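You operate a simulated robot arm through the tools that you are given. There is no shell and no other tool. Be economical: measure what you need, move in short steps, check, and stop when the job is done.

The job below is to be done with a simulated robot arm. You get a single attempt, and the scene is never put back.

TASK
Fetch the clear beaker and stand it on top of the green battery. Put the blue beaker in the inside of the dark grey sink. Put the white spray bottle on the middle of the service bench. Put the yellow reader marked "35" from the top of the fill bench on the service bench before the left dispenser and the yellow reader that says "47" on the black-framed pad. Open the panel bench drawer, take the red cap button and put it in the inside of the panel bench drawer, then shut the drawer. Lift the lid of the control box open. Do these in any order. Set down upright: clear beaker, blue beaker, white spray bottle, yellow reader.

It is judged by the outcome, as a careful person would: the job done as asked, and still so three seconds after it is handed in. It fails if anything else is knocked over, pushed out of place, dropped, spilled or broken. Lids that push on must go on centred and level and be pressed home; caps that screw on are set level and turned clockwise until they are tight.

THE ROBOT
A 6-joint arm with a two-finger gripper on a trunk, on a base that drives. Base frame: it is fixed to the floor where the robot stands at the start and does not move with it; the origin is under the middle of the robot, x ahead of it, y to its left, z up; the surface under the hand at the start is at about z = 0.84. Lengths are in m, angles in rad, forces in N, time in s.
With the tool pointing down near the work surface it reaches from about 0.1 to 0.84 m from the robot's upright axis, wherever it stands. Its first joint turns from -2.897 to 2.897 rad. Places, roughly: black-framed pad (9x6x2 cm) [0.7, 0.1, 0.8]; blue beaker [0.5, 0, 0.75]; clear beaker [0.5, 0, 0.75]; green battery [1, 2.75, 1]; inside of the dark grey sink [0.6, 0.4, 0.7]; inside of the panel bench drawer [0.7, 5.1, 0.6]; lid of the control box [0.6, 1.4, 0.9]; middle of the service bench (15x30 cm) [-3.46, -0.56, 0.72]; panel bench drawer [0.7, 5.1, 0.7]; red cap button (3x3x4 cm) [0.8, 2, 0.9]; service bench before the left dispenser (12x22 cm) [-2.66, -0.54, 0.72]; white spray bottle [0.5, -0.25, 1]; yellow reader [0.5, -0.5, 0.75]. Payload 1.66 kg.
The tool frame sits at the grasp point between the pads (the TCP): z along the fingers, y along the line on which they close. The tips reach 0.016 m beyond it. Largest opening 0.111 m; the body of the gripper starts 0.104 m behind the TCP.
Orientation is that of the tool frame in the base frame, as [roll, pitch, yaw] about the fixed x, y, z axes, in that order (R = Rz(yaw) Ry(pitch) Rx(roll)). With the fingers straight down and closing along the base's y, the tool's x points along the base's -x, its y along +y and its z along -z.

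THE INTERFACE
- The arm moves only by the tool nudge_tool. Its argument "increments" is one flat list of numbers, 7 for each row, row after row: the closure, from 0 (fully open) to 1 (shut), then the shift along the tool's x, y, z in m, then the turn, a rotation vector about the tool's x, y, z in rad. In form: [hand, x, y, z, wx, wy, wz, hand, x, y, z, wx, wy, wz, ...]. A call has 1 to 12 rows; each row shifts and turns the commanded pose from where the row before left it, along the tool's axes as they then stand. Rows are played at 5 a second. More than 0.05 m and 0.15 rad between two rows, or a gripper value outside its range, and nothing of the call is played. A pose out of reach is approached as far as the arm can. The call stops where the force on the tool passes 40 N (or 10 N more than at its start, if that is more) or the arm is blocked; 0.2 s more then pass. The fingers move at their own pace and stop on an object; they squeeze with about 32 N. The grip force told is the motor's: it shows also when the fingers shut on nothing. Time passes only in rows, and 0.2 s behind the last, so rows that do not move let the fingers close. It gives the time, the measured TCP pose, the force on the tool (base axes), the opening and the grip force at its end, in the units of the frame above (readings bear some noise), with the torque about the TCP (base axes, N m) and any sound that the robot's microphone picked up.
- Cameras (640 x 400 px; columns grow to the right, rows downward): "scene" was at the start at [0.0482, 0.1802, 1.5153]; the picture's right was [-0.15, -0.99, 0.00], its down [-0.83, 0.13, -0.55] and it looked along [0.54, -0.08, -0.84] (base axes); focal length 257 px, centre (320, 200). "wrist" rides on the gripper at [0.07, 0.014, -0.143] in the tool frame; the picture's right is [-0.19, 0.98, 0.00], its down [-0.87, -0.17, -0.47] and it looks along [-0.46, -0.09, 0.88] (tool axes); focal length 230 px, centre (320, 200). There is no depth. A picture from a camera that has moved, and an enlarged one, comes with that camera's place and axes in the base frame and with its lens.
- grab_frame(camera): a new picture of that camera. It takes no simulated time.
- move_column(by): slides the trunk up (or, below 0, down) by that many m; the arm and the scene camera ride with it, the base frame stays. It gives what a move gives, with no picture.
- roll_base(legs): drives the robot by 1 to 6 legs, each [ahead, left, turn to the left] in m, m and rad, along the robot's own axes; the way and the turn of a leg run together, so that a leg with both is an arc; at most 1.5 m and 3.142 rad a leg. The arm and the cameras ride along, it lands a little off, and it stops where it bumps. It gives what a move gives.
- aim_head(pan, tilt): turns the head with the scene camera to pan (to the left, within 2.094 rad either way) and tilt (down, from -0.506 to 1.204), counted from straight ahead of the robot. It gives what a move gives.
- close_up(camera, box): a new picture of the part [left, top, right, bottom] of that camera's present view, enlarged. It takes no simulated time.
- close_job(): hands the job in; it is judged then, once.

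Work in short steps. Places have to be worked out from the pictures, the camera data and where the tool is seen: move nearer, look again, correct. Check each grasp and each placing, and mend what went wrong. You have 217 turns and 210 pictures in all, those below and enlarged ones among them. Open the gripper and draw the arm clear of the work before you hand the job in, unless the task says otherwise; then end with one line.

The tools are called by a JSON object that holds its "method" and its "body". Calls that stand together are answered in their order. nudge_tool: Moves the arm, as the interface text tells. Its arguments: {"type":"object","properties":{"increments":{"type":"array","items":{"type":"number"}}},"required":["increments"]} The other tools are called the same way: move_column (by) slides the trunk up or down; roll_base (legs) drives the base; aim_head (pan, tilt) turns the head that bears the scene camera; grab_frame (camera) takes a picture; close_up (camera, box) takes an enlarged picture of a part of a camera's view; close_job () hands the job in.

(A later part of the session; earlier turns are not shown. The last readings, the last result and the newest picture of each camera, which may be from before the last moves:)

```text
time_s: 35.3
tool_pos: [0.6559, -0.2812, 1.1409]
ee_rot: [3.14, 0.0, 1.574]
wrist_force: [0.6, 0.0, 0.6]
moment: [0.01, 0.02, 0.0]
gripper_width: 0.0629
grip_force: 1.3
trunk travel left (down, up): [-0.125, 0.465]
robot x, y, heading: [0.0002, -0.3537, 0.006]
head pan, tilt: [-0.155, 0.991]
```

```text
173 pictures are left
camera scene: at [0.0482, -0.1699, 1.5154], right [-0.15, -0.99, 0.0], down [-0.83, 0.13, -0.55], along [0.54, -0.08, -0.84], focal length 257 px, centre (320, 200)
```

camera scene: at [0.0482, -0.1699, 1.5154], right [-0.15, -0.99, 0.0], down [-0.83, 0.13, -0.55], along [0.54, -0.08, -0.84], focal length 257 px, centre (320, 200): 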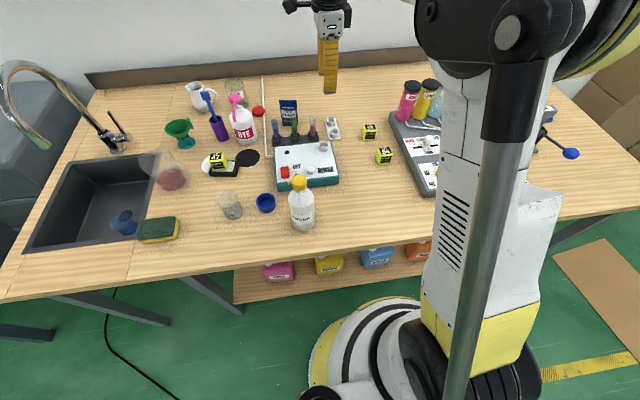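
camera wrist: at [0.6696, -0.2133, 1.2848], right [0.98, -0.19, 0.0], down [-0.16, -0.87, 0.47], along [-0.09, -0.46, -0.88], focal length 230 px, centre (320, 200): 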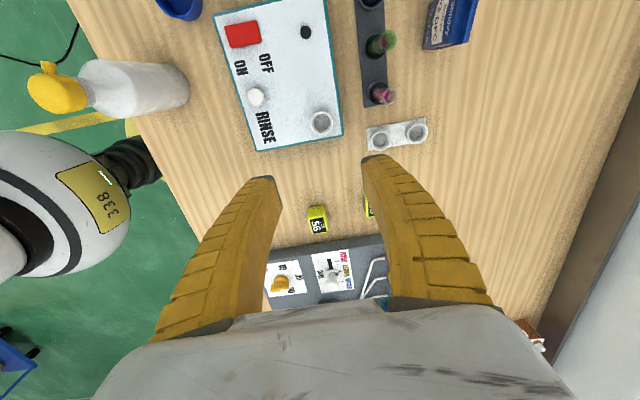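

I'll move over reader 35 and open fully.

{"method": "nudge_tool", "body": {"increments": [0, -0.042, 0.02, 0, 0, 0, 0, 0, -0.042, 0.02, 0, 0, 0, 0, 0, -0.042, 0.02, 0, 0, 0, 0, 0, -0.042, 0.02, 0, 0, 0, 0, 0, 0, 0, 0.045, 0, 0, 0, 0, 0, 0, 0.045, 0, 0, 0]}}

{"method": "grab_frame", "body": {"camera": "wrist"}}

{"method": "close_up", "body": {"camera": "wrist", "box": [240, 80, 400, 200]}}

```text
time_s: 36.7
tool_pos: [0.7361, -0.4478, 1.051]
ee_rot: [3.141, 0.0, 1.575]
wrist_force: [0.2, -0.2, -0.4]
moment: [0.01, 0.01, -0.03]
gripper_width: 0.111
grip_force: 0.0
trunk travel left (down, up): [-0.125, 0.465]
robot x, y, heading: [0.0012, -0.3457, 0.005]
head pan, tilt: [-0.155, 0.991]
```

```text
172 pictures are left
camera wrist: at [0.75, -0.3801, 1.1948], right [0.98, -0.19, 0.0], down [-0.16, -0.87, 0.47], along [-0.09, -0.46, -0.88], focal length 230 px, centre (320, 200)
```

wrist: 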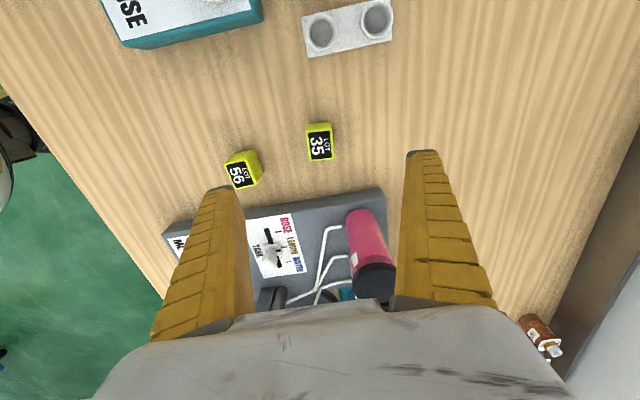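

```text
3.33 times, centred on (320, 140) of wrist
camera zoom: at [0.75, -0.3801, 1.1948], right [0.98, -0.19, 0.0], down [-0.16, -0.87, 0.47], along [-0.09, -0.46, -0.88], focal length 767 px, centre (320, 400)
```

zoom: 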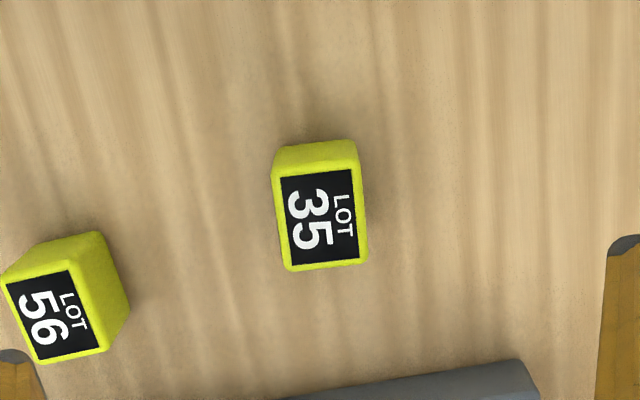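

Reader 35 is at about (0.734, -0.458), turned slightly. I'll descend with a small rotation and a reduced opening to keep clear of 56.

{"method": "nudge_tool", "body": {"increments": [0.2, -0.01, -0.002, 0, 0, 0, 0.07, 0.25, 0, 0, 0.045, 0, 0, 0, 0.25, 0, 0, 0.045, 0, 0, 0, 0.25, 0, 0, 0.045, 0, 0, 0, 0.25, 0, 0, 0.03, 0, 0, 0]}}

{"method": "grab_frame", "body": {"camera": "wrist"}}

```text
time_s: 37.9
tool_pos: [0.7351, -0.4607, 0.8869]
ee_rot: [-3.141, 0.0, 1.505]
wrist_force: [0.4, 0.1, 0.2]
moment: [-0.03, 0.0, 0.0]
gripper_width: 0.0845
grip_force: 0.9
trunk travel left (down, up): [-0.125, 0.465]
robot x, y, heading: [0.0019, -0.3518, 0.005]
head pan, tilt: [-0.155, 0.991]
```

```text
170 pictures are left
camera wrist: at [0.7538, -0.3935, 1.031], right [0.97, -0.25, 0.0], down [-0.22, -0.85, 0.47], along [-0.12, -0.46, -0.88], focal length 230 px, centre (320, 200)
```

wrist: 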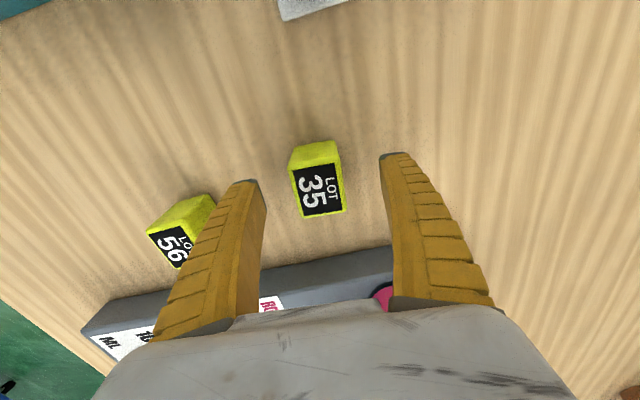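

Centred. I'll descend 17 mm, close, and lift a little.

{"method": "nudge_tool", "body": {"increments": [0.25, 0, 0, 0.016, 0, 0, 0, 0.6, 0, 0, 0, 0, 0, 0, 1, 0, 0, 0, 0, 0, 0, 1, 0, 0, 0, 0, 0, 0, 1, 0, 0, 0, 0, 0, 0, 1, 0, 0, -0.02, 0, 0, 0, 1, 0, 0, -0.045, 0, 0, 0, 1, 0, 0, -0.045, 0, 0, 0, 1, 0, 0, -0.045, 0, 0, 0, 1, 0, 0, -0.045, 0, 0, 0, 1, 0, 0, -0.045, 0, 0, 0]}}

{"method": "grab_frame", "body": {"camera": "wrist"}}

```text
time_s: 40.3
tool_pos: [0.7351, -0.4581, 1.1165]
ee_rot: [-3.141, 0.0, 1.505]
wrist_force: [-0.5, 0.1, -0.4]
moment: [0.0, 0.01, -0.02]
gripper_width: 0.0293
grip_force: 32.3
trunk travel left (down, up): [-0.125, 0.465]
robot x, y, heading: [0.0002, -0.3505, 0.003]
head pan, tilt: [-0.155, 0.991]
```

```text
169 pictures are left
camera wrist: at [0.7527, -0.3913, 1.2605], right [0.97, -0.25, 0.0], down [-0.22, -0.85, 0.47], along [-0.12, -0.46, -0.88], focal length 230 px, centre (320, 200)
```

wrist: 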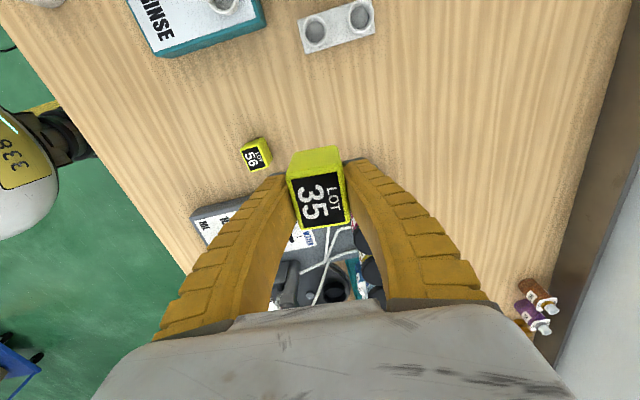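

Reader 35 is held. I'll pull the arm in, then turn the head to look behind before driving.

{"method": "nudge_tool", "body": {"increments": [1, 0, -0.048, -0.02, 0, 0, 0, 1, 0, -0.048, 0, 0, 0, 0, 1, 0, -0.048, 0, 0, 0, 0, 1, 0, -0.048, 0, 0, 0, 0, 1, 0, -0.048, 0, 0, 0, 0, 1, 0, -0.048, 0, 0, 0, 0, 1, 0, -0.03, 0, 0, 0, 0]}}

{"method": "aim_head", "body": {"pan": 2.09, "tilt": 0.35}}

{"method": "grab_frame", "body": {"camera": "scene"}}

{"method": "aim_head", "body": {"pan": -2.09, "tilt": 0.35}}

{"method": "grab_frame", "body": {"camera": "scene"}}

```text
refused: row 1 steps farther than a row can; nothing moved
```

```text
time_s: 42.4
tool_pos: [0.7364, -0.4591, 1.1142]
ee_rot: [-3.141, 0.001, 1.504]
wrist_force: [-0.3, -0.6, -1.5]
moment: [-0.01, 0.02, 0.01]
gripper_width: 0.0294
grip_force: 31.5
trunk travel left (down, up): [-0.125, 0.465]
robot x, y, heading: [0.0001, -0.3521, 0.005]
head pan, tilt: [2.089, 0.351]
```

```text
168 pictures are left
camera scene: at [-0.0674, -0.0781, 1.5695], right [0.87, 0.5, 0.0], down [0.17, -0.3, -0.94], along [-0.47, 0.81, -0.34], focal length 257 px, centre (320, 200)
```

scene: 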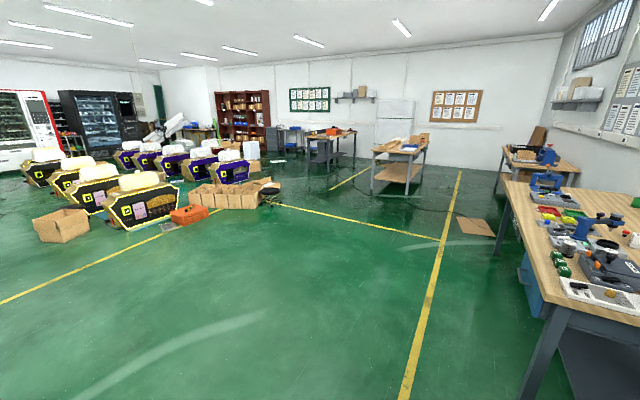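

```text
time_s: 45.8
tool_pos: [0.7352, -0.4578, 1.1161]
ee_rot: [-3.141, -0.001, 1.505]
wrist_force: [-0.9, 0.2, -1.3]
moment: [-0.02, 0.02, 0.04]
gripper_width: 0.0295
grip_force: 31.7
trunk travel left (down, up): [-0.125, 0.465]
robot x, y, heading: [0.0012, -0.3506, 0.008]
head pan, tilt: [-2.089, 0.351]
```

```text
167 pictures are left
camera scene: at [-0.0669, -0.2399, 1.5695], right [-0.87, 0.49, 0.0], down [0.17, 0.3, -0.94], along [-0.46, -0.82, -0.34], focal length 257 px, centre (320, 200)
```

scene: 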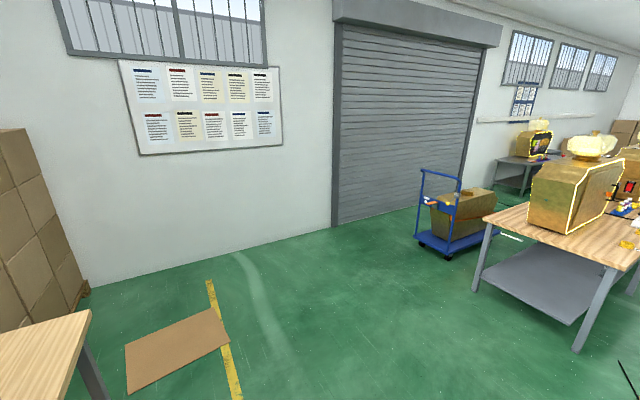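

The service bench is behind to the right; its end is near x≈-2.25 and its front faces +y. I'll retract the arm, then back away and turn to face -y.

{"method": "nudge_tool", "body": {"increments": [1, 0, -0.048, 0, 0, 0, 0, 1, 0, -0.048, 0, 0, 0, 0, 1, 0, -0.048, 0, 0, 0, 0, 1, 0, -0.048, 0, 0, 0, 0, 1, 0, -0.048, 0, 0, 0, 0, 1, 0, -0.048, 0, 0, 0, 0, 1, 0, -0.03, 0, 0, 0, 0]}}

{"method": "roll_base", "body": {"legs": [[-1.2, 0, 0], [0, 0.5, 0], [0, 0, -1.571], [0, -0.7, 0]]}}

{"method": "aim_head", "body": {"pan": -0.5, "tilt": 0.6}}

{"method": "grab_frame", "body": {"camera": "scene"}}

```text
time_s: 47.4
tool_pos: [0.4169, -0.4383, 1.1151]
ee_rot: [3.141, 0.0, 1.505]
wrist_force: [-0.4, -0.5, -0.3]
moment: [0.02, 0.0, -0.03]
gripper_width: 0.0295
grip_force: 32.0
trunk travel left (down, up): [-0.125, 0.465]
robot x, y, heading: [-0.0001, -0.3474, 0.001]
head pan, tilt: [-2.089, 0.351]
```

```text
time_s: 63.3
tool_pos: [-1.999, -0.2883, 1.1161]
ee_rot: [3.142, -0.001, -0.064]
wrist_force: [-0.1, -0.9, -1.5]
moment: [0.0, -0.01, 0.02]
gripper_width: 0.0293
grip_force: 32.3
trunk travel left (down, up): [-0.125, 0.465]
robot x, y, heading: [-1.9125, 0.1295, -1.564]
head pan, tilt: [-2.089, 0.351]
```

```text
time_s: 64.9
tool_pos: [-1.9999, -0.2873, 1.1176]
ee_rot: [3.141, 0.0, -0.066]
wrist_force: [-0.3, 0.0, -1.2]
moment: [0.0, 0.01, 0.0]
gripper_width: 0.0293
grip_force: 32.1
trunk travel left (down, up): [-0.125, 0.465]
robot x, y, heading: [-1.9114, 0.1297, -1.565]
head pan, tilt: [-0.499, 0.6]
```

```text
166 pictures are left
camera scene: at [-1.7652, 0.0737, 1.5468], right [-0.88, 0.47, 0.0], down [0.27, 0.5, -0.83], along [-0.39, -0.73, -0.56], focal length 257 px, centre (320, 200)
```

scene: 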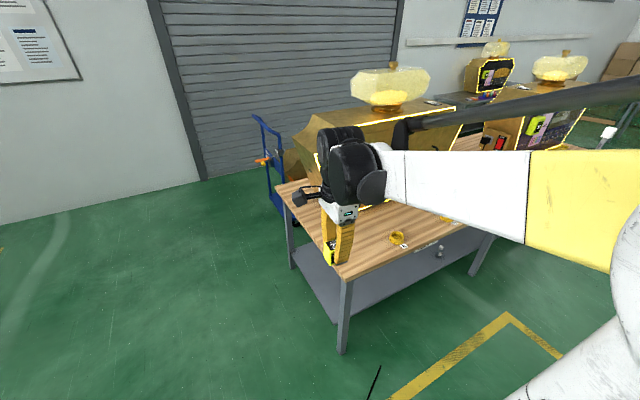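

The path is clear, so I'll slide right to face the left dispenser area at x≈-2.66.

{"method": "roll_base", "body": {"legs": [[0, -0.75, 0]]}}

{"method": "aim_head", "body": {"pan": 0.15, "tilt": 0.8}}

{"method": "grab_frame", "body": {"camera": "scene"}}

{"method": "grab_frame", "body": {"camera": "wrist"}}

```text
time_s: 69.0
tool_pos: [-2.7487, -0.2898, 1.116]
ee_rot: [-3.141, 0.0, -0.067]
wrist_force: [-0.3, 0.3, -1.2]
moment: [0.0, 0.0, 0.0]
gripper_width: 0.0294
grip_force: 32.4
trunk travel left (down, up): [-0.125, 0.465]
robot x, y, heading: [-2.6643, 0.1264, -1.569]
head pan, tilt: [-0.499, 0.6]
```

```text
time_s: 70.0
tool_pos: [-2.7487, -0.2896, 1.1171]
ee_rot: [-3.141, 0.0, -0.066]
wrist_force: [-0.4, 0.2, 0.0]
moment: [0.0, -0.01, 0.01]
gripper_width: 0.0294
grip_force: 31.8
trunk travel left (down, up): [-0.125, 0.465]
robot x, y, heading: [-2.6581, 0.1269, -1.566]
head pan, tilt: [0.15, 0.799]
```

```text
165 pictures are left
camera scene: at [-2.4598, 0.0685, 1.5299], right [-0.99, -0.15, 0.0], down [-0.11, 0.71, -0.7], along [0.11, -0.69, -0.72], focal length 257 px, centre (320, 200)
```

scene: 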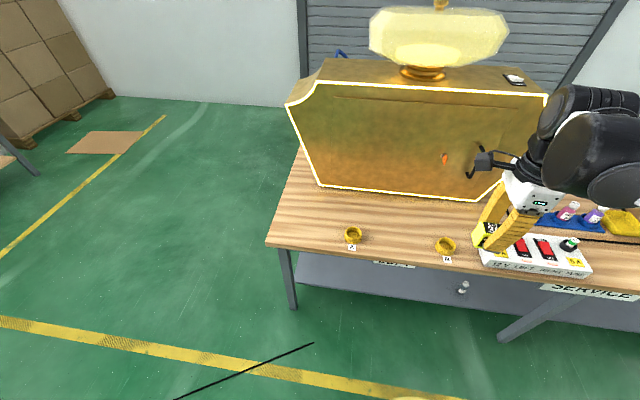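

```text
164 pictures are left
camera wrist: at [-2.6802, -0.31, 1.2603], right [-0.26, -0.97, 0.0], down [-0.85, 0.23, 0.47], along [-0.46, 0.12, -0.88], focal length 230 px, centre (320, 200)
```

wrist: 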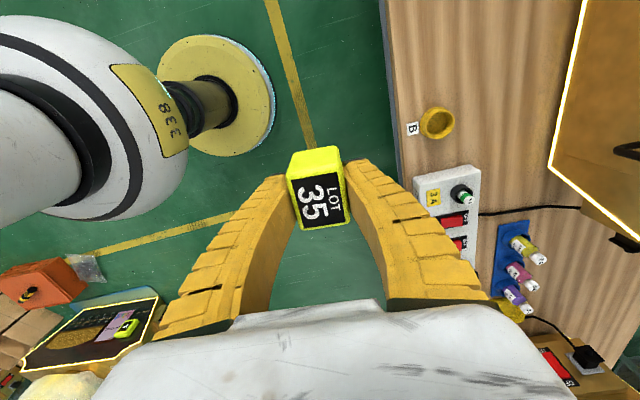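

The target is between the two gold rings, at about (-2.66, -0.54) on a surface at about z=0.72. I'll lower the trunk 0.11 and move the reader over it.

{"method": "move_column", "body": {"by": -0.11}}

{"method": "nudge_tool", "body": {"increments": [1, 0.0175, 0.0406, 0, 0, 0, 0, 1, 0.0175, 0.0406, 0, 0, 0, 0, 1, 0.0175, 0.0406, 0, 0, 0, 0, 1, 0.0175, 0.0406, 0, 0, 0, 0, 1, 0.0175, 0.0406, 0, 0, 0, 0, 1, 0.0175, 0.0406, 0, 0, 0, 0, 1, 0, 0, 0.045, 0, 0, 0, 1, 0, 0, 0.045, 0, 0, 0, 1, 0, 0, 0.045, 0, 0, 0]}}

{"method": "grab_frame", "body": {"camera": "scene"}}

{"method": "grab_frame", "body": {"camera": "wrist"}}

```text
time_s: 71.4
tool_pos: [-2.7492, -0.2912, 1.0067]
ee_rot: [-3.141, 0.0, -0.066]
wrist_force: [-0.1, 0.6, -0.6]
moment: [-0.02, -0.01, -0.02]
gripper_width: 0.0294
grip_force: 32.4
trunk travel left (down, up): [-0.015, 0.575]
robot x, y, heading: [-2.6612, 0.1283, -1.567]
head pan, tilt: [0.15, 0.799]
```

```text
time_s: 73.4
tool_pos: [-2.6582, -0.5395, 0.8709]
ee_rot: [3.141, -0.001, -0.065]
wrist_force: [0.7, -0.3, 0.0]
moment: [-0.04, -0.02, -0.01]
gripper_width: 0.0295
grip_force: 32.2
trunk travel left (down, up): [-0.015, 0.575]
robot x, y, heading: [-2.6628, 0.1267, -1.567]
head pan, tilt: [0.15, 0.799]
```

```text
163 pictures are left
camera scene: at [-2.4597, 0.0684, 1.4199], right [-0.99, -0.15, 0.0], down [-0.11, 0.71, -0.7], along [0.11, -0.69, -0.72], focal length 257 px, centre (320, 200)
```

scene: 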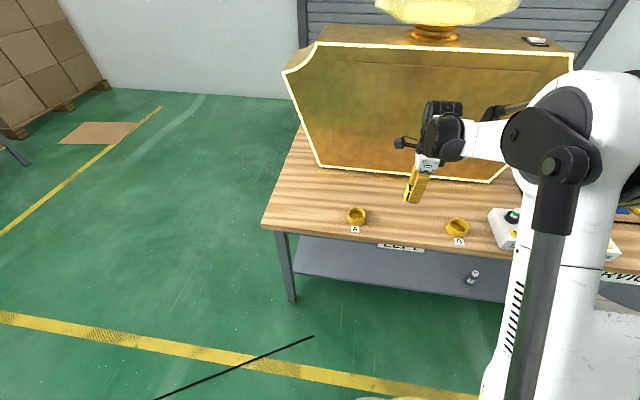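

```text
162 pictures are left
camera wrist: at [-2.5889, -0.5591, 1.0143], right [-0.26, -0.97, 0.0], down [-0.85, 0.23, 0.47], along [-0.46, 0.12, -0.88], focal length 230 px, centre (320, 200)
```

wrist: 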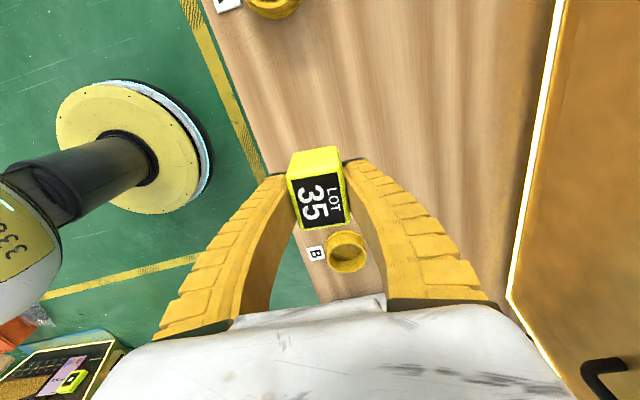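

I'm aligned between the rings, with the bench edge at y≈-0.455. I'll lower with force checks.

{"method": "nudge_tool", "body": {"increments": [1, 0, 0, 0.045, 0, 0, 0, 1, 0, 0, 0.045, 0, 0, 0, 1, 0, 0, 0.02, 0, 0, 0]}}

{"method": "nudge_tool", "body": {"increments": [1, 0, 0, 0.004, 0, 0, 0, 1, 0, 0, 0.003, 0, 0, 0]}}

{"method": "nudge_tool", "body": {"increments": [1, 0, 0, 0.004, 0, 0, 0, 1, 0, 0, 0.003, 0, 0, 0]}}

```text
time_s: 74.2
tool_pos: [-2.661, -0.5406, 0.76]
ee_rot: [3.141, 0.001, -0.066]
wrist_force: [-0.7, 1.0, -1.4]
moment: [0.0, 0.0, 0.03]
gripper_width: 0.0295
grip_force: 32.4
trunk travel left (down, up): [-0.015, 0.575]
robot x, y, heading: [-2.6591, 0.1247, -1.565]
head pan, tilt: [0.15, 0.799]
```

```text
time_s: 74.8
tool_pos: [-2.6612, -0.5403, 0.7539]
ee_rot: [-3.141, 0.001, -0.065]
wrist_force: [-0.4, 0.0, -0.7]
moment: [0.0, 0.04, 0.01]
gripper_width: 0.0293
grip_force: 32.1
trunk travel left (down, up): [-0.015, 0.575]
robot x, y, heading: [-2.6628, 0.1266, -1.571]
head pan, tilt: [0.15, 0.799]
```

```text
time_s: 75.4
tool_pos: [-2.6609, -0.5408, 0.7475]
ee_rot: [3.14, -0.001, -0.066]
wrist_force: [0.0, -8.6, 21.1]
moment: [-0.1, 0.05, -0.01]
gripper_width: 0.0376
grip_force: 32.2
trunk travel left (down, up): [-0.015, 0.575]
robot x, y, heading: [-2.6612, 0.1267, -1.567]
head pan, tilt: [0.15, 0.799]
```

Contact. I'll release and rise.

{"method": "nudge_tool", "body": {"increments": [1, 0, 0, -0.001, 0, 0, 0, 0.6, 0, 0, 0, 0, 0, 0, 0.4, 0, 0, 0, 0, 0, 0, 0.3, 0, 0, 0, 0, 0, 0, 0.3, 0, 0, -0.03, 0, 0, 0, 0.3, 0, 0, -0.045, 0, 0, 0, 0.3, 0, 0, -0.045, 0, 0, 0, 0.3, 0, 0, -0.045, 0, 0, 0, 0.3, 0, 0, -0.045, 0, 0, 0, 0.3, 0, 0, -0.045, 0, 0, 0]}}

{"method": "grab_frame", "body": {"camera": "wrist"}}

{"method": "close_up", "body": {"camera": "scene", "box": [320, 140, 500, 260]}}

```text
time_s: 77.6
tool_pos: [-2.6604, -0.5398, 1.0043]
ee_rot: [-3.141, 0.0, -0.067]
wrist_force: [0.2, 0.6, 0.0]
moment: [0.02, -0.02, -0.02]
gripper_width: 0.0791
grip_force: 0.7
trunk travel left (down, up): [-0.015, 0.575]
robot x, y, heading: [-2.6592, 0.1258, -1.571]
head pan, tilt: [0.15, 0.799]
```

```text
161 pictures are left
camera wrist: at [-2.5914, -0.56, 1.1476], right [-0.26, -0.97, 0.0], down [-0.85, 0.23, 0.47], along [-0.46, 0.12, -0.88], focal length 230 px, centre (320, 200)
```

wrist: 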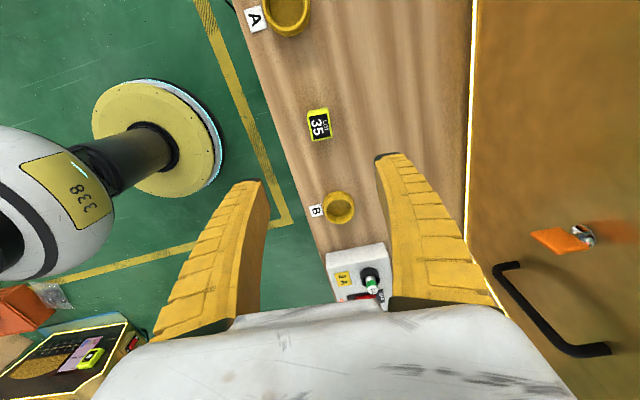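

```text
3.33 times, centred on (410, 200) of scene
camera zoom: at [-2.4597, 0.0686, 1.4199], right [-0.99, -0.15, 0.0], down [-0.11, 0.71, -0.7], along [0.11, -0.69, -0.72], focal length 857 px, centre (20, 200)
```

zoom: 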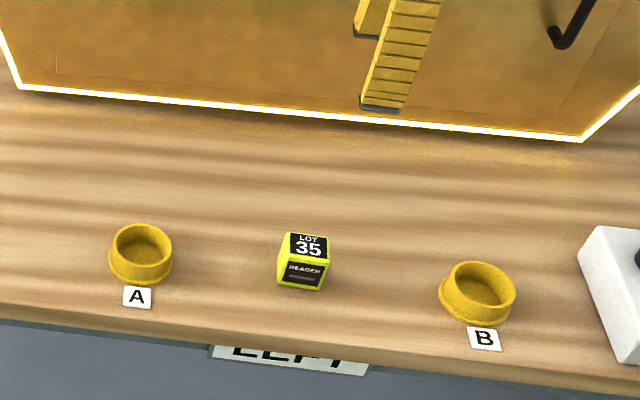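

Reader 35 stands between the rings. I'll retract, raise the trunk, and drive back for the spray bottle.

{"method": "nudge_tool", "body": {"increments": [0, 0, -0.045, 0, 0, 0, 0, 0, 0, -0.045, 0, 0, 0, 0, 0, 0, -0.045, 0, 0, 0, 0, 0, 0, -0.045, 0, 0, 0, 0, 0, 0, -0.045, 0, 0, 0, 0]}}

{"method": "move_column", "body": {"by": 0.22}}

{"method": "aim_head", "body": {"pan": -0.7, "tilt": 0.6}}

{"method": "grab_frame", "body": {"camera": "scene"}}

{"method": "roll_base", "body": {"legs": [[0, 1.45, 0], [0, 0, 1.571], [0, -0.38, 0], [0.85, 0, 0]]}}

{"method": "aim_head", "body": {"pan": -0.1, "tilt": 0.7}}

{"method": "grab_frame", "body": {"camera": "scene"}}

```text
time_s: 78.8
tool_pos: [-2.6454, -0.3133, 1.005]
ee_rot: [-3.14, 0.002, -0.068]
wrist_force: [-0.3, -0.5, 0.9]
moment: [-0.01, 0.0, 0.03]
gripper_width: 0.1107
grip_force: 0.1
trunk travel left (down, up): [-0.015, 0.575]
robot x, y, heading: [-2.6601, 0.1256, -1.57]
head pan, tilt: [0.15, 0.799]
```

```text
time_s: 81.2
tool_pos: [-2.6456, -0.3142, 1.2262]
ee_rot: [3.141, -0.001, -0.066]
wrist_force: [-0.9, -0.4, 0.4]
moment: [-0.02, -0.04, 0.03]
gripper_width: 0.1111
grip_force: 0.1
trunk travel left (down, up): [-0.235, 0.355]
robot x, y, heading: [-2.6611, 0.1297, -1.565]
head pan, tilt: [0.15, 0.799]
```

```text
time_s: 82.3
tool_pos: [-2.6448, -0.3151, 1.2249]
ee_rot: [3.141, 0.001, -0.067]
wrist_force: [-0.5, -0.4, -0.8]
moment: [0.0, 0.01, 0.0]
gripper_width: 0.1111
grip_force: 0.0
trunk travel left (down, up): [-0.235, 0.355]
robot x, y, heading: [-2.6609, 0.1286, -1.567]
head pan, tilt: [-0.7, 0.6]
```

```text
159 pictures are left
camera scene: at [-2.5286, 0.0805, 1.6568], right [-0.77, 0.64, 0.0], down [0.36, 0.43, -0.82], along [-0.53, -0.63, -0.57], focal length 257 px, centre (320, 200)
```

scene: 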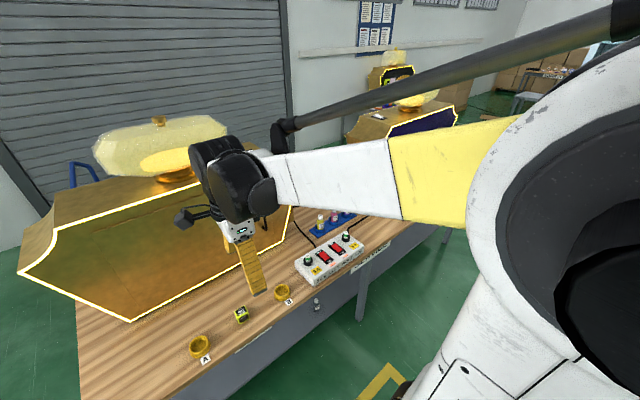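

```text
time_s: 99.4
tool_pos: [0.0678, -0.1662, 1.2256]
ee_rot: [3.141, -0.001, 1.544]
wrist_force: [-0.9, -0.3, 0.4]
moment: [-0.02, 0.01, 0.0]
gripper_width: 0.111
grip_force: 0.1
trunk travel left (down, up): [-0.235, 0.355]
robot x, y, heading: [-0.3706, -0.2004, 0.044]
head pan, tilt: [-0.7, 0.6]
```

```text
time_s: 100.4
tool_pos: [0.0675, -0.166, 1.2243]
ee_rot: [3.141, 0.0, 1.543]
wrist_force: [-0.1, -0.6, -0.4]
moment: [-0.01, -0.01, 0.02]
gripper_width: 0.1112
grip_force: 0.0
trunk travel left (down, up): [-0.235, 0.355]
robot x, y, heading: [-0.3699, -0.2005, 0.048]
head pan, tilt: [-0.099, 0.7]
```

```text
158 pictures are left
camera scene: at [-0.3169, -0.0137, 1.6482], right [-0.06, -1.0, 0.0], down [-0.64, 0.04, -0.77], along [0.76, -0.04, -0.64], focal length 257 px, centre (320, 200)
```

scene: 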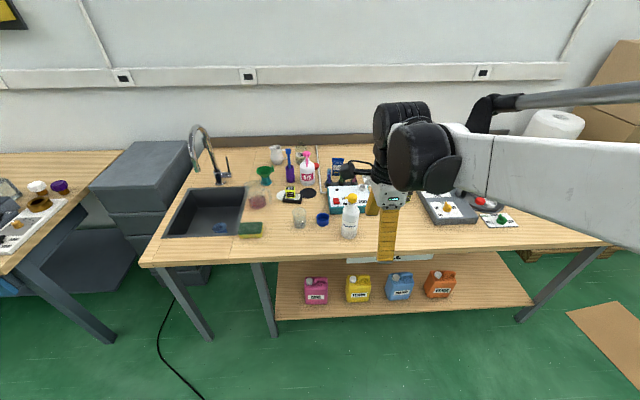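

I'll straighten up and advance; the hand will be well above the bottle.

{"method": "roll_base", "body": {"legs": [[0, 0, -0.046], [0.33, 0, 0]]}}

{"method": "aim_head", "body": {"pan": -0.2, "tilt": 0.95}}

{"method": "grab_frame", "body": {"camera": "scene"}}

{"method": "grab_frame", "body": {"camera": "wrist"}}

```text
time_s: 103.0
tool_pos: [0.399, -0.1834, 1.2239]
ee_rot: [-3.141, 0.002, 1.505]
wrist_force: [0.8, -0.8, -0.4]
moment: [0.0, 0.06, 0.0]
gripper_width: 0.1108
grip_force: 0.0
trunk travel left (down, up): [-0.235, 0.355]
robot x, y, heading: [-0.044, -0.1957, 0.006]
head pan, tilt: [-0.099, 0.7]
```

```text
time_s: 103.7
tool_pos: [0.3999, -0.1822, 1.2251]
ee_rot: [3.14, -0.001, 1.503]
wrist_force: [-0.2, 0.7, -0.4]
moment: [0.02, -0.01, -0.04]
gripper_width: 0.111
grip_force: 0.1
trunk travel left (down, up): [-0.235, 0.355]
robot x, y, heading: [-0.0421, -0.2003, 0.003]
head pan, tilt: [-0.201, 0.949]
```

```text
157 pictures are left
camera scene: at [0.0071, -0.022, 1.6284], right [-0.2, -0.98, 0.0], down [-0.8, 0.16, -0.58], along [0.57, -0.11, -0.81], focal length 257 px, centre (320, 200)
```

scene: 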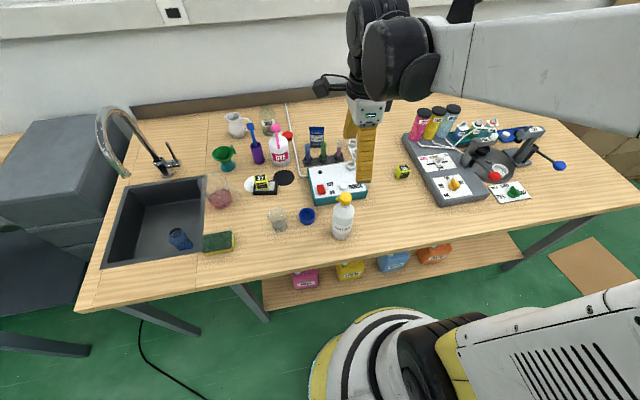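

```text
156 pictures are left
camera wrist: at [0.417, -0.1158, 1.3686], right [0.97, -0.25, 0.0], down [-0.22, -0.85, 0.47], along [-0.12, -0.46, -0.88], focal length 230 px, centre (320, 200)
```

wrist: 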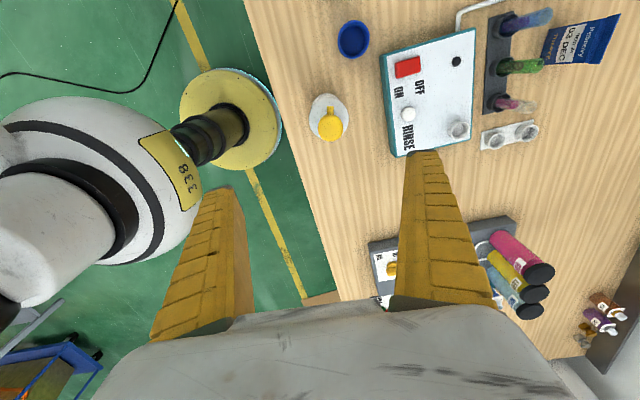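

{"method": "close_up", "body": {"camera": "wrist", "box": [280, 70, 380, 160]}}

{"method": "close_up", "body": {"camera": "scene", "box": [290, 160, 400, 250]}}

```text
4.44 times, centred on (330, 115) of wrist
camera zoom: at [0.417, -0.1158, 1.3686], right [0.97, -0.25, 0.0], down [-0.22, -0.85, 0.47], along [-0.12, -0.46, -0.88], focal length 1022 px, centre (276, 578)
```

zoom: 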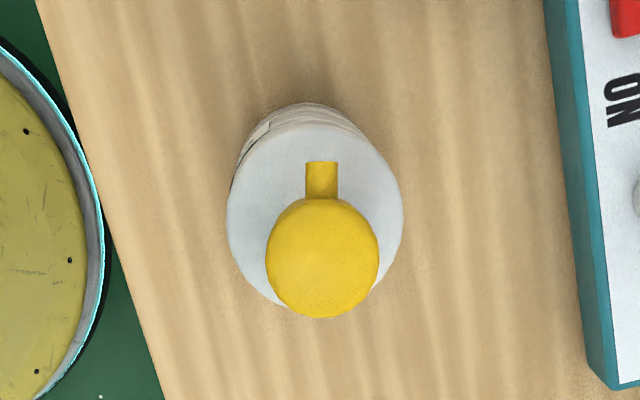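

```text
4.44 times, centred on (345, 205) of scene
camera zoom: at [0.0071, -0.022, 1.6284], right [-0.2, -0.98, 0.0], down [-0.8, 0.16, -0.58], along [0.57, -0.11, -0.81], focal length 1143 px, centre (209, 178)
```

zoom: 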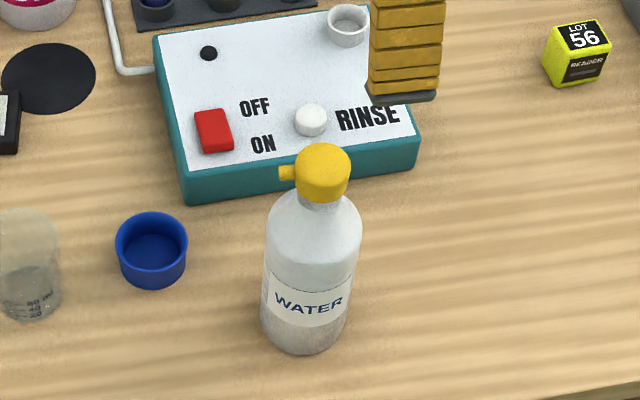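

The bottle axis is at about (0.415, -0.178) with a body about 66 mm wide. I'll centre over it and lower to just above the cap to measure its height.

{"method": "nudge_tool", "body": {"increments": [0, 0.005, 0.015, 0, 0, 0, 0, 0, 0, 0, 0.045, 0, 0, 0, 0, 0, 0, 0.045, 0, 0, 0, 0, 0, 0, 0.03, 0, 0, 0]}}

{"method": "close_up", "body": {"camera": "wrist", "box": [220, 60, 420, 220]}}

{"method": "close_up", "body": {"camera": "scene", "box": [290, 140, 400, 250]}}

```text
time_s: 104.7
tool_pos: [0.4139, -0.1786, 1.1043]
ee_rot: [3.142, 0.0, 1.504]
wrist_force: [0.3, 0.1, -0.4]
moment: [-0.02, 0.0, 0.04]
gripper_width: 0.1109
grip_force: 0.1
trunk travel left (down, up): [-0.235, 0.355]
robot x, y, heading: [-0.0398, -0.2002, 0.007]
head pan, tilt: [-0.201, 0.949]
```

```text
2.50 times, centred on (320, 140) of wrist
camera zoom: at [0.4325, -0.1112, 1.2481], right [0.97, -0.25, 0.0], down [-0.22, -0.85, 0.47], along [-0.12, -0.46, -0.88], focal length 575 px, centre (320, 350)
```

zoom: 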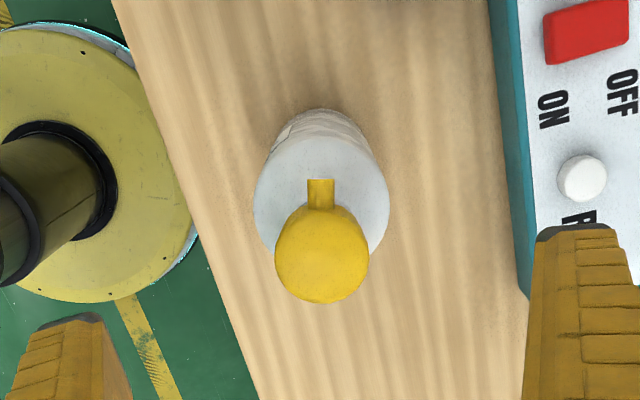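

```text
3.64 times, centred on (345, 195) of scene
camera zoom: at [0.0074, -0.022, 1.6283], right [-0.2, -0.98, 0.0], down [-0.8, 0.16, -0.58], along [0.57, -0.11, -0.81], focal length 935 px, centre (229, 218)
```

zoom: 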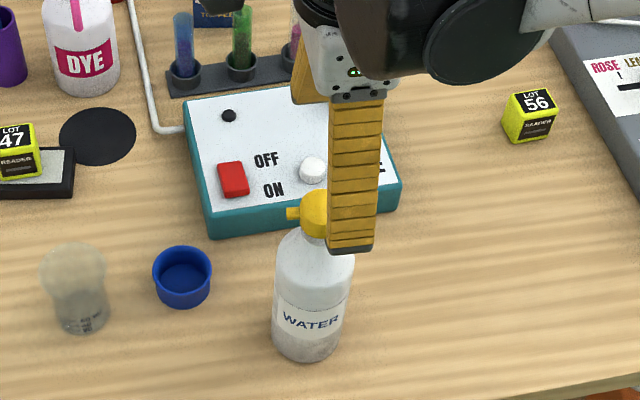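

The cap top is at z≈1.045 and the shoulder at about 0.96. Gripping at TCP 0.956 clears the cap. I'll descend and close.

{"method": "nudge_tool", "body": {"increments": [0, -0.001, 0.001, 0.045, 0, 0, 0, 0, 0, 0, 0.045, 0, 0, 0, 0, 0, 0, 0.04, 0, 0, 0, 0, 0, 0, 0.018, 0, 0, 0]}}

{"method": "nudge_tool", "body": {"increments": [0.3, 0, 0, 0, 0, 0, 0, 0.6, 0, 0, 0, 0, 0, 0, 1, 0, 0, 0, 0, 0, 0, 1, 0, 0, 0, 0, 0, 0, 1, 0, 0, 0, 0, 0, 0]}}

{"method": "grab_frame", "body": {"camera": "wrist"}}

{"method": "close_up", "body": {"camera": "scene", "box": [290, 140, 400, 250]}}

```text
time_s: 105.7
tool_pos: [0.4153, -0.1795, 0.9582]
ee_rot: [-3.139, 0.0, 1.505]
wrist_force: [-1.1, -0.5, -0.7]
moment: [-0.01, -0.02, -0.02]
gripper_width: 0.111
grip_force: 0.0
trunk travel left (down, up): [-0.235, 0.355]
robot x, y, heading: [-0.0392, -0.1987, 0.002]
head pan, tilt: [-0.201, 0.949]
```

```text
time_s: 106.9
tool_pos: [0.4143, -0.1798, 0.9586]
ee_rot: [3.141, -0.001, 1.504]
wrist_force: [-2.3, 0.2, 0.0]
moment: [0.0, 0.09, 0.01]
gripper_width: 0.062
grip_force: 31.5
trunk travel left (down, up): [-0.235, 0.355]
robot x, y, heading: [-0.0405, -0.2014, 0.002]
head pan, tilt: [-0.201, 0.949]
```

```text
151 pictures are left
camera wrist: at [0.4339, -0.1117, 1.1021], right [0.97, -0.25, 0.0], down [-0.22, -0.85, 0.47], along [-0.12, -0.46, -0.88], focal length 230 px, centre (320, 200)
```

wrist: 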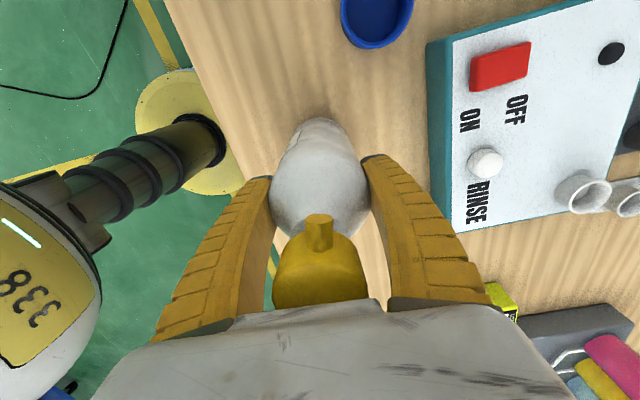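

```text
3.64 times, centred on (345, 195) of scene
camera zoom: at [0.0069, -0.022, 1.6284], right [-0.2, -0.98, 0.0], down [-0.8, 0.16, -0.58], along [0.57, -0.11, -0.81], focal length 935 px, centre (229, 218)
```

zoom: 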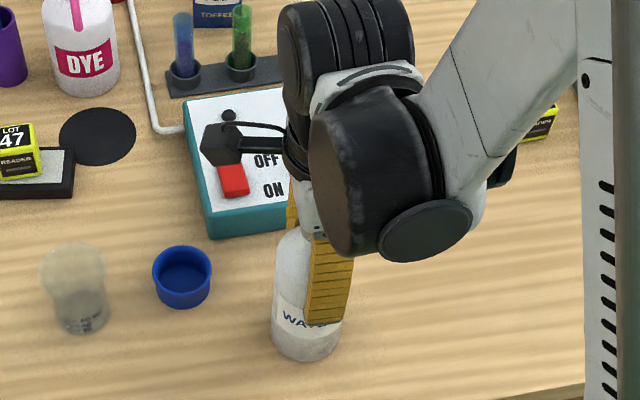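

It's gripped at 62 mm. I'll lift a few centimetres and check that it holds level.

{"method": "nudge_tool", "body": {"increments": [1, 0, 0, -0.01, 0, 0, 0, 1, 0, 0, -0.02, 0, 0, 0, 1, 0, 0, -0.03, 0, 0, 0, 1, 0, 0, -0.04, 0, 0, 0]}}

{"method": "grab_frame", "body": {"camera": "wrist"}}

{"method": "close_up", "body": {"camera": "scene", "box": [290, 110, 420, 250]}}

```text
time_s: 107.9
tool_pos: [0.4137, -0.1814, 1.0578]
ee_rot: [-3.141, -0.001, 1.505]
wrist_force: [-0.7, -0.4, -4.6]
moment: [0.02, -0.05, 0.02]
gripper_width: 0.062
grip_force: 32.5
trunk travel left (down, up): [-0.235, 0.355]
robot x, y, heading: [-0.0447, -0.1982, 0.007]
head pan, tilt: [-0.201, 0.949]
```

```text
149 pictures are left
camera wrist: at [0.4327, -0.1132, 1.2007], right [0.97, -0.25, 0.0], down [-0.22, -0.85, 0.47], along [-0.12, -0.46, -0.88], focal length 230 px, centre (320, 200)
```

wrist: 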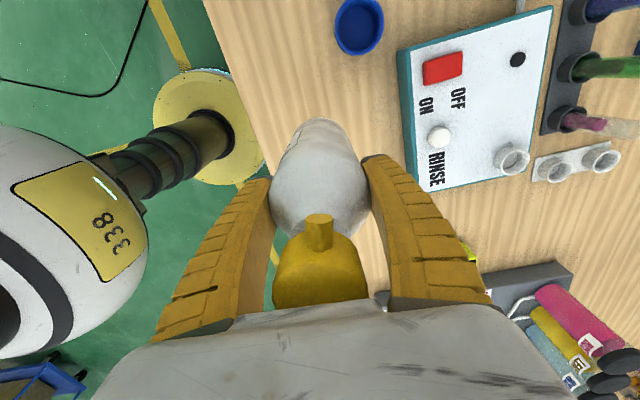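

```text
2.86 times, centred on (355, 180) of scene
camera zoom: at [0.0062, -0.0221, 1.6284], right [-0.2, -0.98, 0.0], down [-0.8, 0.16, -0.58], along [0.57, -0.11, -0.81], focal length 735 px, centre (220, 257)
```

zoom: 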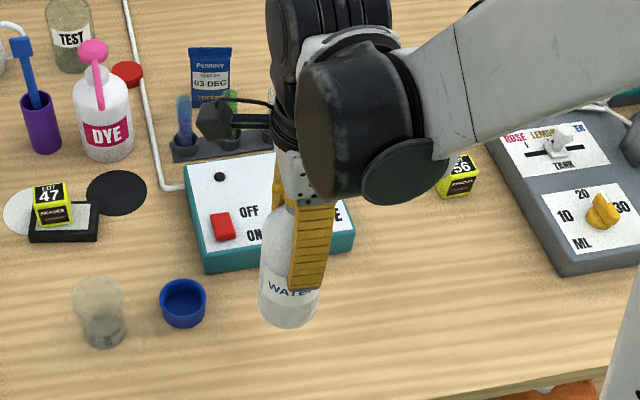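

It's held steadily at about 0.45 kg. I'll drive back toward the service bench and stop partway to look.

{"method": "roll_base", "body": {"legs": [[-1.2, 0, 0], [0, 0.34, 0], [0, 0, -1.571], [0, -1.5, 0]]}}

{"method": "aim_head", "body": {"pan": -0.9, "tilt": 0.6}}

{"method": "grab_frame", "body": {"camera": "scene"}}

{"method": "grab_frame", "body": {"camera": "wrist"}}

```text
time_s: 126.8
tool_pos: [-2.7463, -0.3288, 1.0566]
ee_rot: [3.141, 0.0, -0.053]
wrist_force: [0.4, -0.8, -4.7]
moment: [-0.01, -0.03, -0.01]
gripper_width: 0.0621
grip_force: 32.0
trunk travel left (down, up): [-0.235, 0.355]
robot x, y, heading: [-2.7718, 0.1236, -1.551]
head pan, tilt: [-0.201, 0.949]
```

```text
time_s: 127.9
tool_pos: [-2.7458, -0.329, 1.057]
ee_rot: [-3.141, 0.0, -0.054]
wrist_force: [0.2, -0.1, -4.6]
moment: [0.0, -0.02, 0.0]
gripper_width: 0.0617
grip_force: 31.9
trunk travel left (down, up): [-0.235, 0.355]
robot x, y, heading: [-2.7721, 0.1293, -1.558]
head pan, tilt: [-0.901, 0.6]
```

```text
147 pictures are left
camera scene: at [-2.6505, 0.0963, 1.6567], right [-0.63, 0.77, 0.0], down [0.44, 0.36, -0.82], along [-0.64, -0.52, -0.57], focal length 257 px, centre (320, 200)
```

scene: 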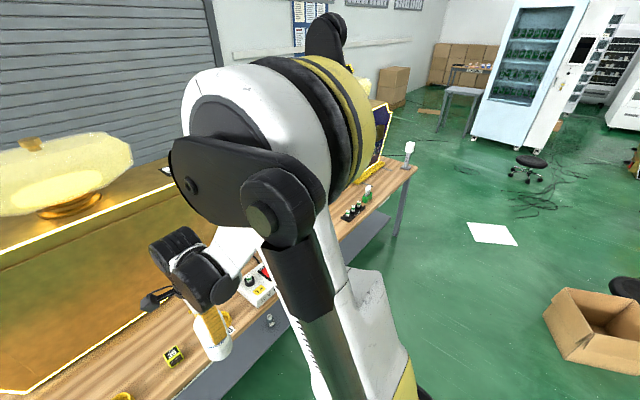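

```text
146 pictures are left
camera wrist: at [-2.6776, -0.3482, 1.2], right [-0.24, -0.97, 0.0], down [-0.86, 0.21, 0.47], along [-0.46, 0.11, -0.88], focal length 230 px, centre (320, 200)
```

wrist: 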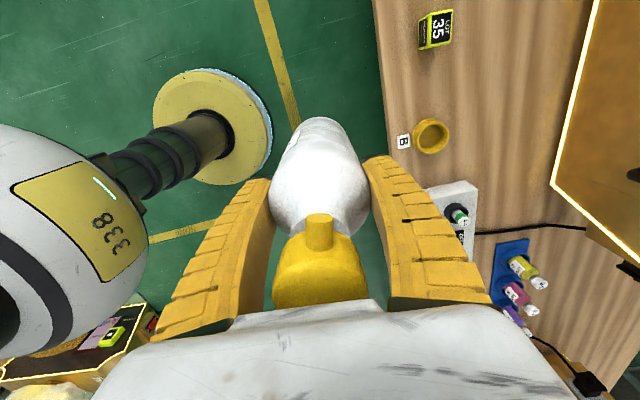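

The way is clear, so I'll slide the last 0.69 m and look at the bench middle.

{"method": "roll_base", "body": {"legs": [[0, -0.68, -0.013]]}}

{"method": "aim_head", "body": {"pan": 0.1, "tilt": 0.85}}

{"method": "grab_frame", "body": {"camera": "scene"}}

{"method": "grab_frame", "body": {"camera": "wrist"}}

```text
time_s: 131.6
tool_pos: [-3.424, -0.336, 1.0564]
ee_rot: [3.141, 0.0, -0.063]
wrist_force: [-0.4, 0.3, -5.0]
moment: [0.0, 0.0, 0.03]
gripper_width: 0.0622
grip_force: 31.6
trunk travel left (down, up): [-0.235, 0.355]
robot x, y, heading: [-3.4428, 0.1231, -1.557]
head pan, tilt: [-0.901, 0.6]
```

```text
time_s: 132.9
tool_pos: [-3.4241, -0.3368, 1.0558]
ee_rot: [3.141, 0.0, -0.066]
wrist_force: [0.5, -0.2, -4.7]
moment: [0.0, -0.02, -0.03]
gripper_width: 0.0619
grip_force: 31.6
trunk travel left (down, up): [-0.235, 0.355]
robot x, y, heading: [-3.4435, 0.1234, -1.566]
head pan, tilt: [0.099, 0.85]
```

```text
145 pictures are left
camera scene: at [-3.2467, 0.0655, 1.6359], right [-0.99, -0.11, 0.0], down [-0.08, 0.75, -0.66], along [0.07, -0.66, -0.75], focal length 257 px, centre (320, 200)
```

scene: 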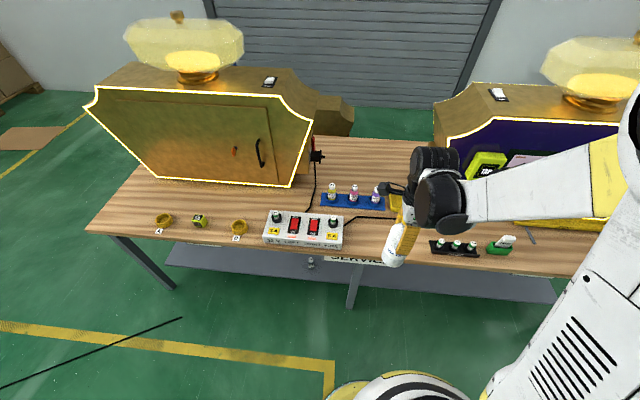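

```text
144 pictures are left
camera wrist: at [-3.3543, -0.3564, 1.2], right [-0.25, -0.97, 0.0], down [-0.85, 0.22, 0.47], along [-0.46, 0.12, -0.88], focal length 230 px, centre (320, 200)
```

wrist: 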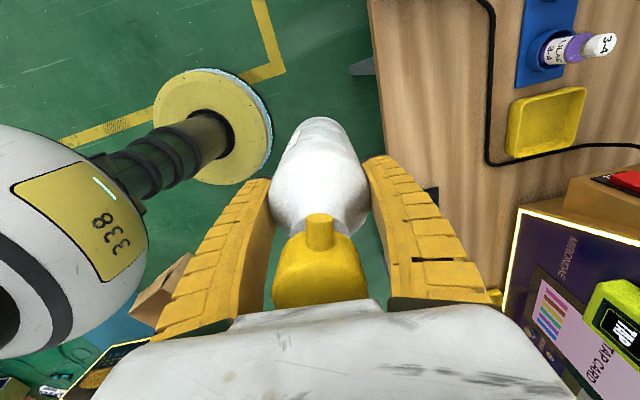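

The middle spot at (-3.46, -0.555) is free: the power strip ends at x≈-3.28, the vial rack starts at x≈-3.62 and the cable is at y≈-0.655. I'll move over it and lower most of the way.

{"method": "nudge_tool", "body": {"increments": [1, -0.0043, 0.044, 0, 0, 0, 0, 1, -0.0043, 0.044, 0, 0, 0, 0, 1, -0.0043, 0.044, 0, 0, 0, 0, 1, -0.0043, 0.044, 0, 0, 0, 0, 1, -0.0043, 0.044, 0, 0, 0, 0, 1, 0, 0, 0.045, 0, 0, 0, 1, 0, 0, 0.045, 0, 0, 0, 1, 0, 0, 0.045, 0, 0, 0]}}

{"method": "grab_frame", "body": {"camera": "scene"}}

{"method": "grab_frame", "body": {"camera": "wrist"}}

```text
time_s: 134.7
tool_pos: [-3.4578, -0.5562, 0.9202]
ee_rot: [3.141, -0.002, -0.062]
wrist_force: [0.8, -0.7, -5.0]
moment: [0.03, -0.01, 0.01]
gripper_width: 0.0621
grip_force: 32.2
trunk travel left (down, up): [-0.235, 0.355]
robot x, y, heading: [-3.4417, 0.117, -1.562]
head pan, tilt: [0.099, 0.85]
```

```text
143 pictures are left
camera scene: at [-3.2467, 0.0646, 1.6358], right [-0.99, -0.11, 0.0], down [-0.08, 0.75, -0.66], along [0.07, -0.66, -0.75], focal length 257 px, centre (320, 200)
```

scene: 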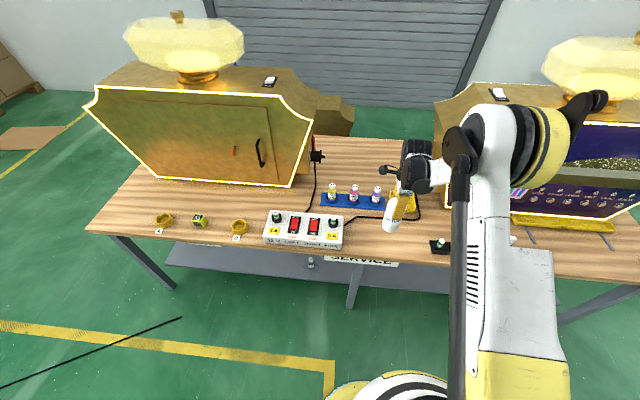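

```text
142 pictures are left
camera wrist: at [-3.3891, -0.5759, 1.0641], right [-0.25, -0.97, 0.0], down [-0.85, 0.22, 0.47], along [-0.46, 0.12, -0.88], focal length 230 px, centre (320, 200)
```

wrist: 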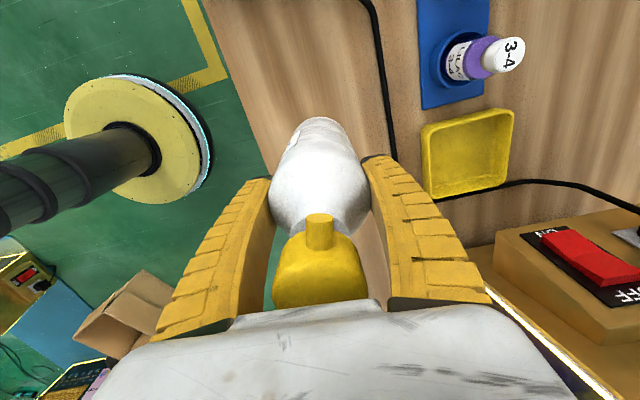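

Clear. I'll lower to contact in fine steps.

{"method": "nudge_tool", "body": {"increments": [1, 0, 0, 0.04, 0, 0, 0, 1, 0, 0, 0.022, 0, 0, 0]}}

{"method": "nudge_tool", "body": {"increments": [1, 0, 0, 0.005, 0, 0, 0, 1, 0, 0, 0.004, 0, 0, 0]}}

{"method": "nudge_tool", "body": {"increments": [1, 0, 0, 0.004, 0, 0, 0, 1, 0, 0, 0.003, 0, 0, 0]}}

```text
time_s: 135.3
tool_pos: [-3.4592, -0.5546, 0.8592]
ee_rot: [3.141, 0.001, -0.063]
wrist_force: [-0.5, 1.2, -4.6]
moment: [0.01, -0.01, 0.0]
gripper_width: 0.0623
grip_force: 31.9
trunk travel left (down, up): [-0.235, 0.355]
robot x, y, heading: [-3.441, 0.1219, -1.563]
head pan, tilt: [0.099, 0.85]
```

```text
time_s: 135.9
tool_pos: [-3.4592, -0.5554, 0.8503]
ee_rot: [-3.141, 0.001, -0.064]
wrist_force: [0.1, -0.1, -5.1]
moment: [0.01, 0.01, 0.0]
gripper_width: 0.0623
grip_force: 32.2
trunk travel left (down, up): [-0.235, 0.355]
robot x, y, heading: [-3.4443, 0.1215, -1.565]
head pan, tilt: [0.099, 0.85]
```

```text
time_s: 136.5
tool_pos: [-3.46, -0.5563, 0.8437]
ee_rot: [-3.141, 0.001, -0.063]
wrist_force: [-0.6, 0.3, -4.2]
moment: [0.0, 0.04, 0.03]
gripper_width: 0.0619
grip_force: 31.5
trunk travel left (down, up): [-0.235, 0.355]
robot x, y, heading: [-3.4416, 0.12, -1.564]
head pan, tilt: [0.099, 0.85]
```

{"method": "nudge_tool", "body": {"increments": [1, 0, 0, 0.003, 0, 0, 0, 1, 0, 0, 0, 0, 0, 0]}}

{"method": "nudge_tool", "body": {"increments": [1, 0, 0, 0.003, 0, 0, 0, 1, 0, 0, 0, 0, 0, 0]}}

```text
time_s: 137.1
tool_pos: [-3.4583, -0.555, 0.8412]
ee_rot: [-3.141, -0.001, -0.061]
wrist_force: [-0.1, 0.1, -4.8]
moment: [0.01, 0.02, -0.01]
gripper_width: 0.0621
grip_force: 32.4
trunk travel left (down, up): [-0.235, 0.355]
robot x, y, heading: [-3.445, 0.1248, -1.565]
head pan, tilt: [0.099, 0.85]
```

```text
time_s: 137.7
tool_pos: [-3.4571, -0.5541, 0.8386]
ee_rot: [3.14, 0.001, -0.062]
wrist_force: [0.6, -4.4, 13.2]
moment: [-0.17, 0.36, 0.14]
gripper_width: 0.0621
grip_force: 31.9
trunk travel left (down, up): [-0.235, 0.355]
robot x, y, heading: [-3.4422, 0.1255, -1.558]
head pan, tilt: [0.099, 0.85]
```

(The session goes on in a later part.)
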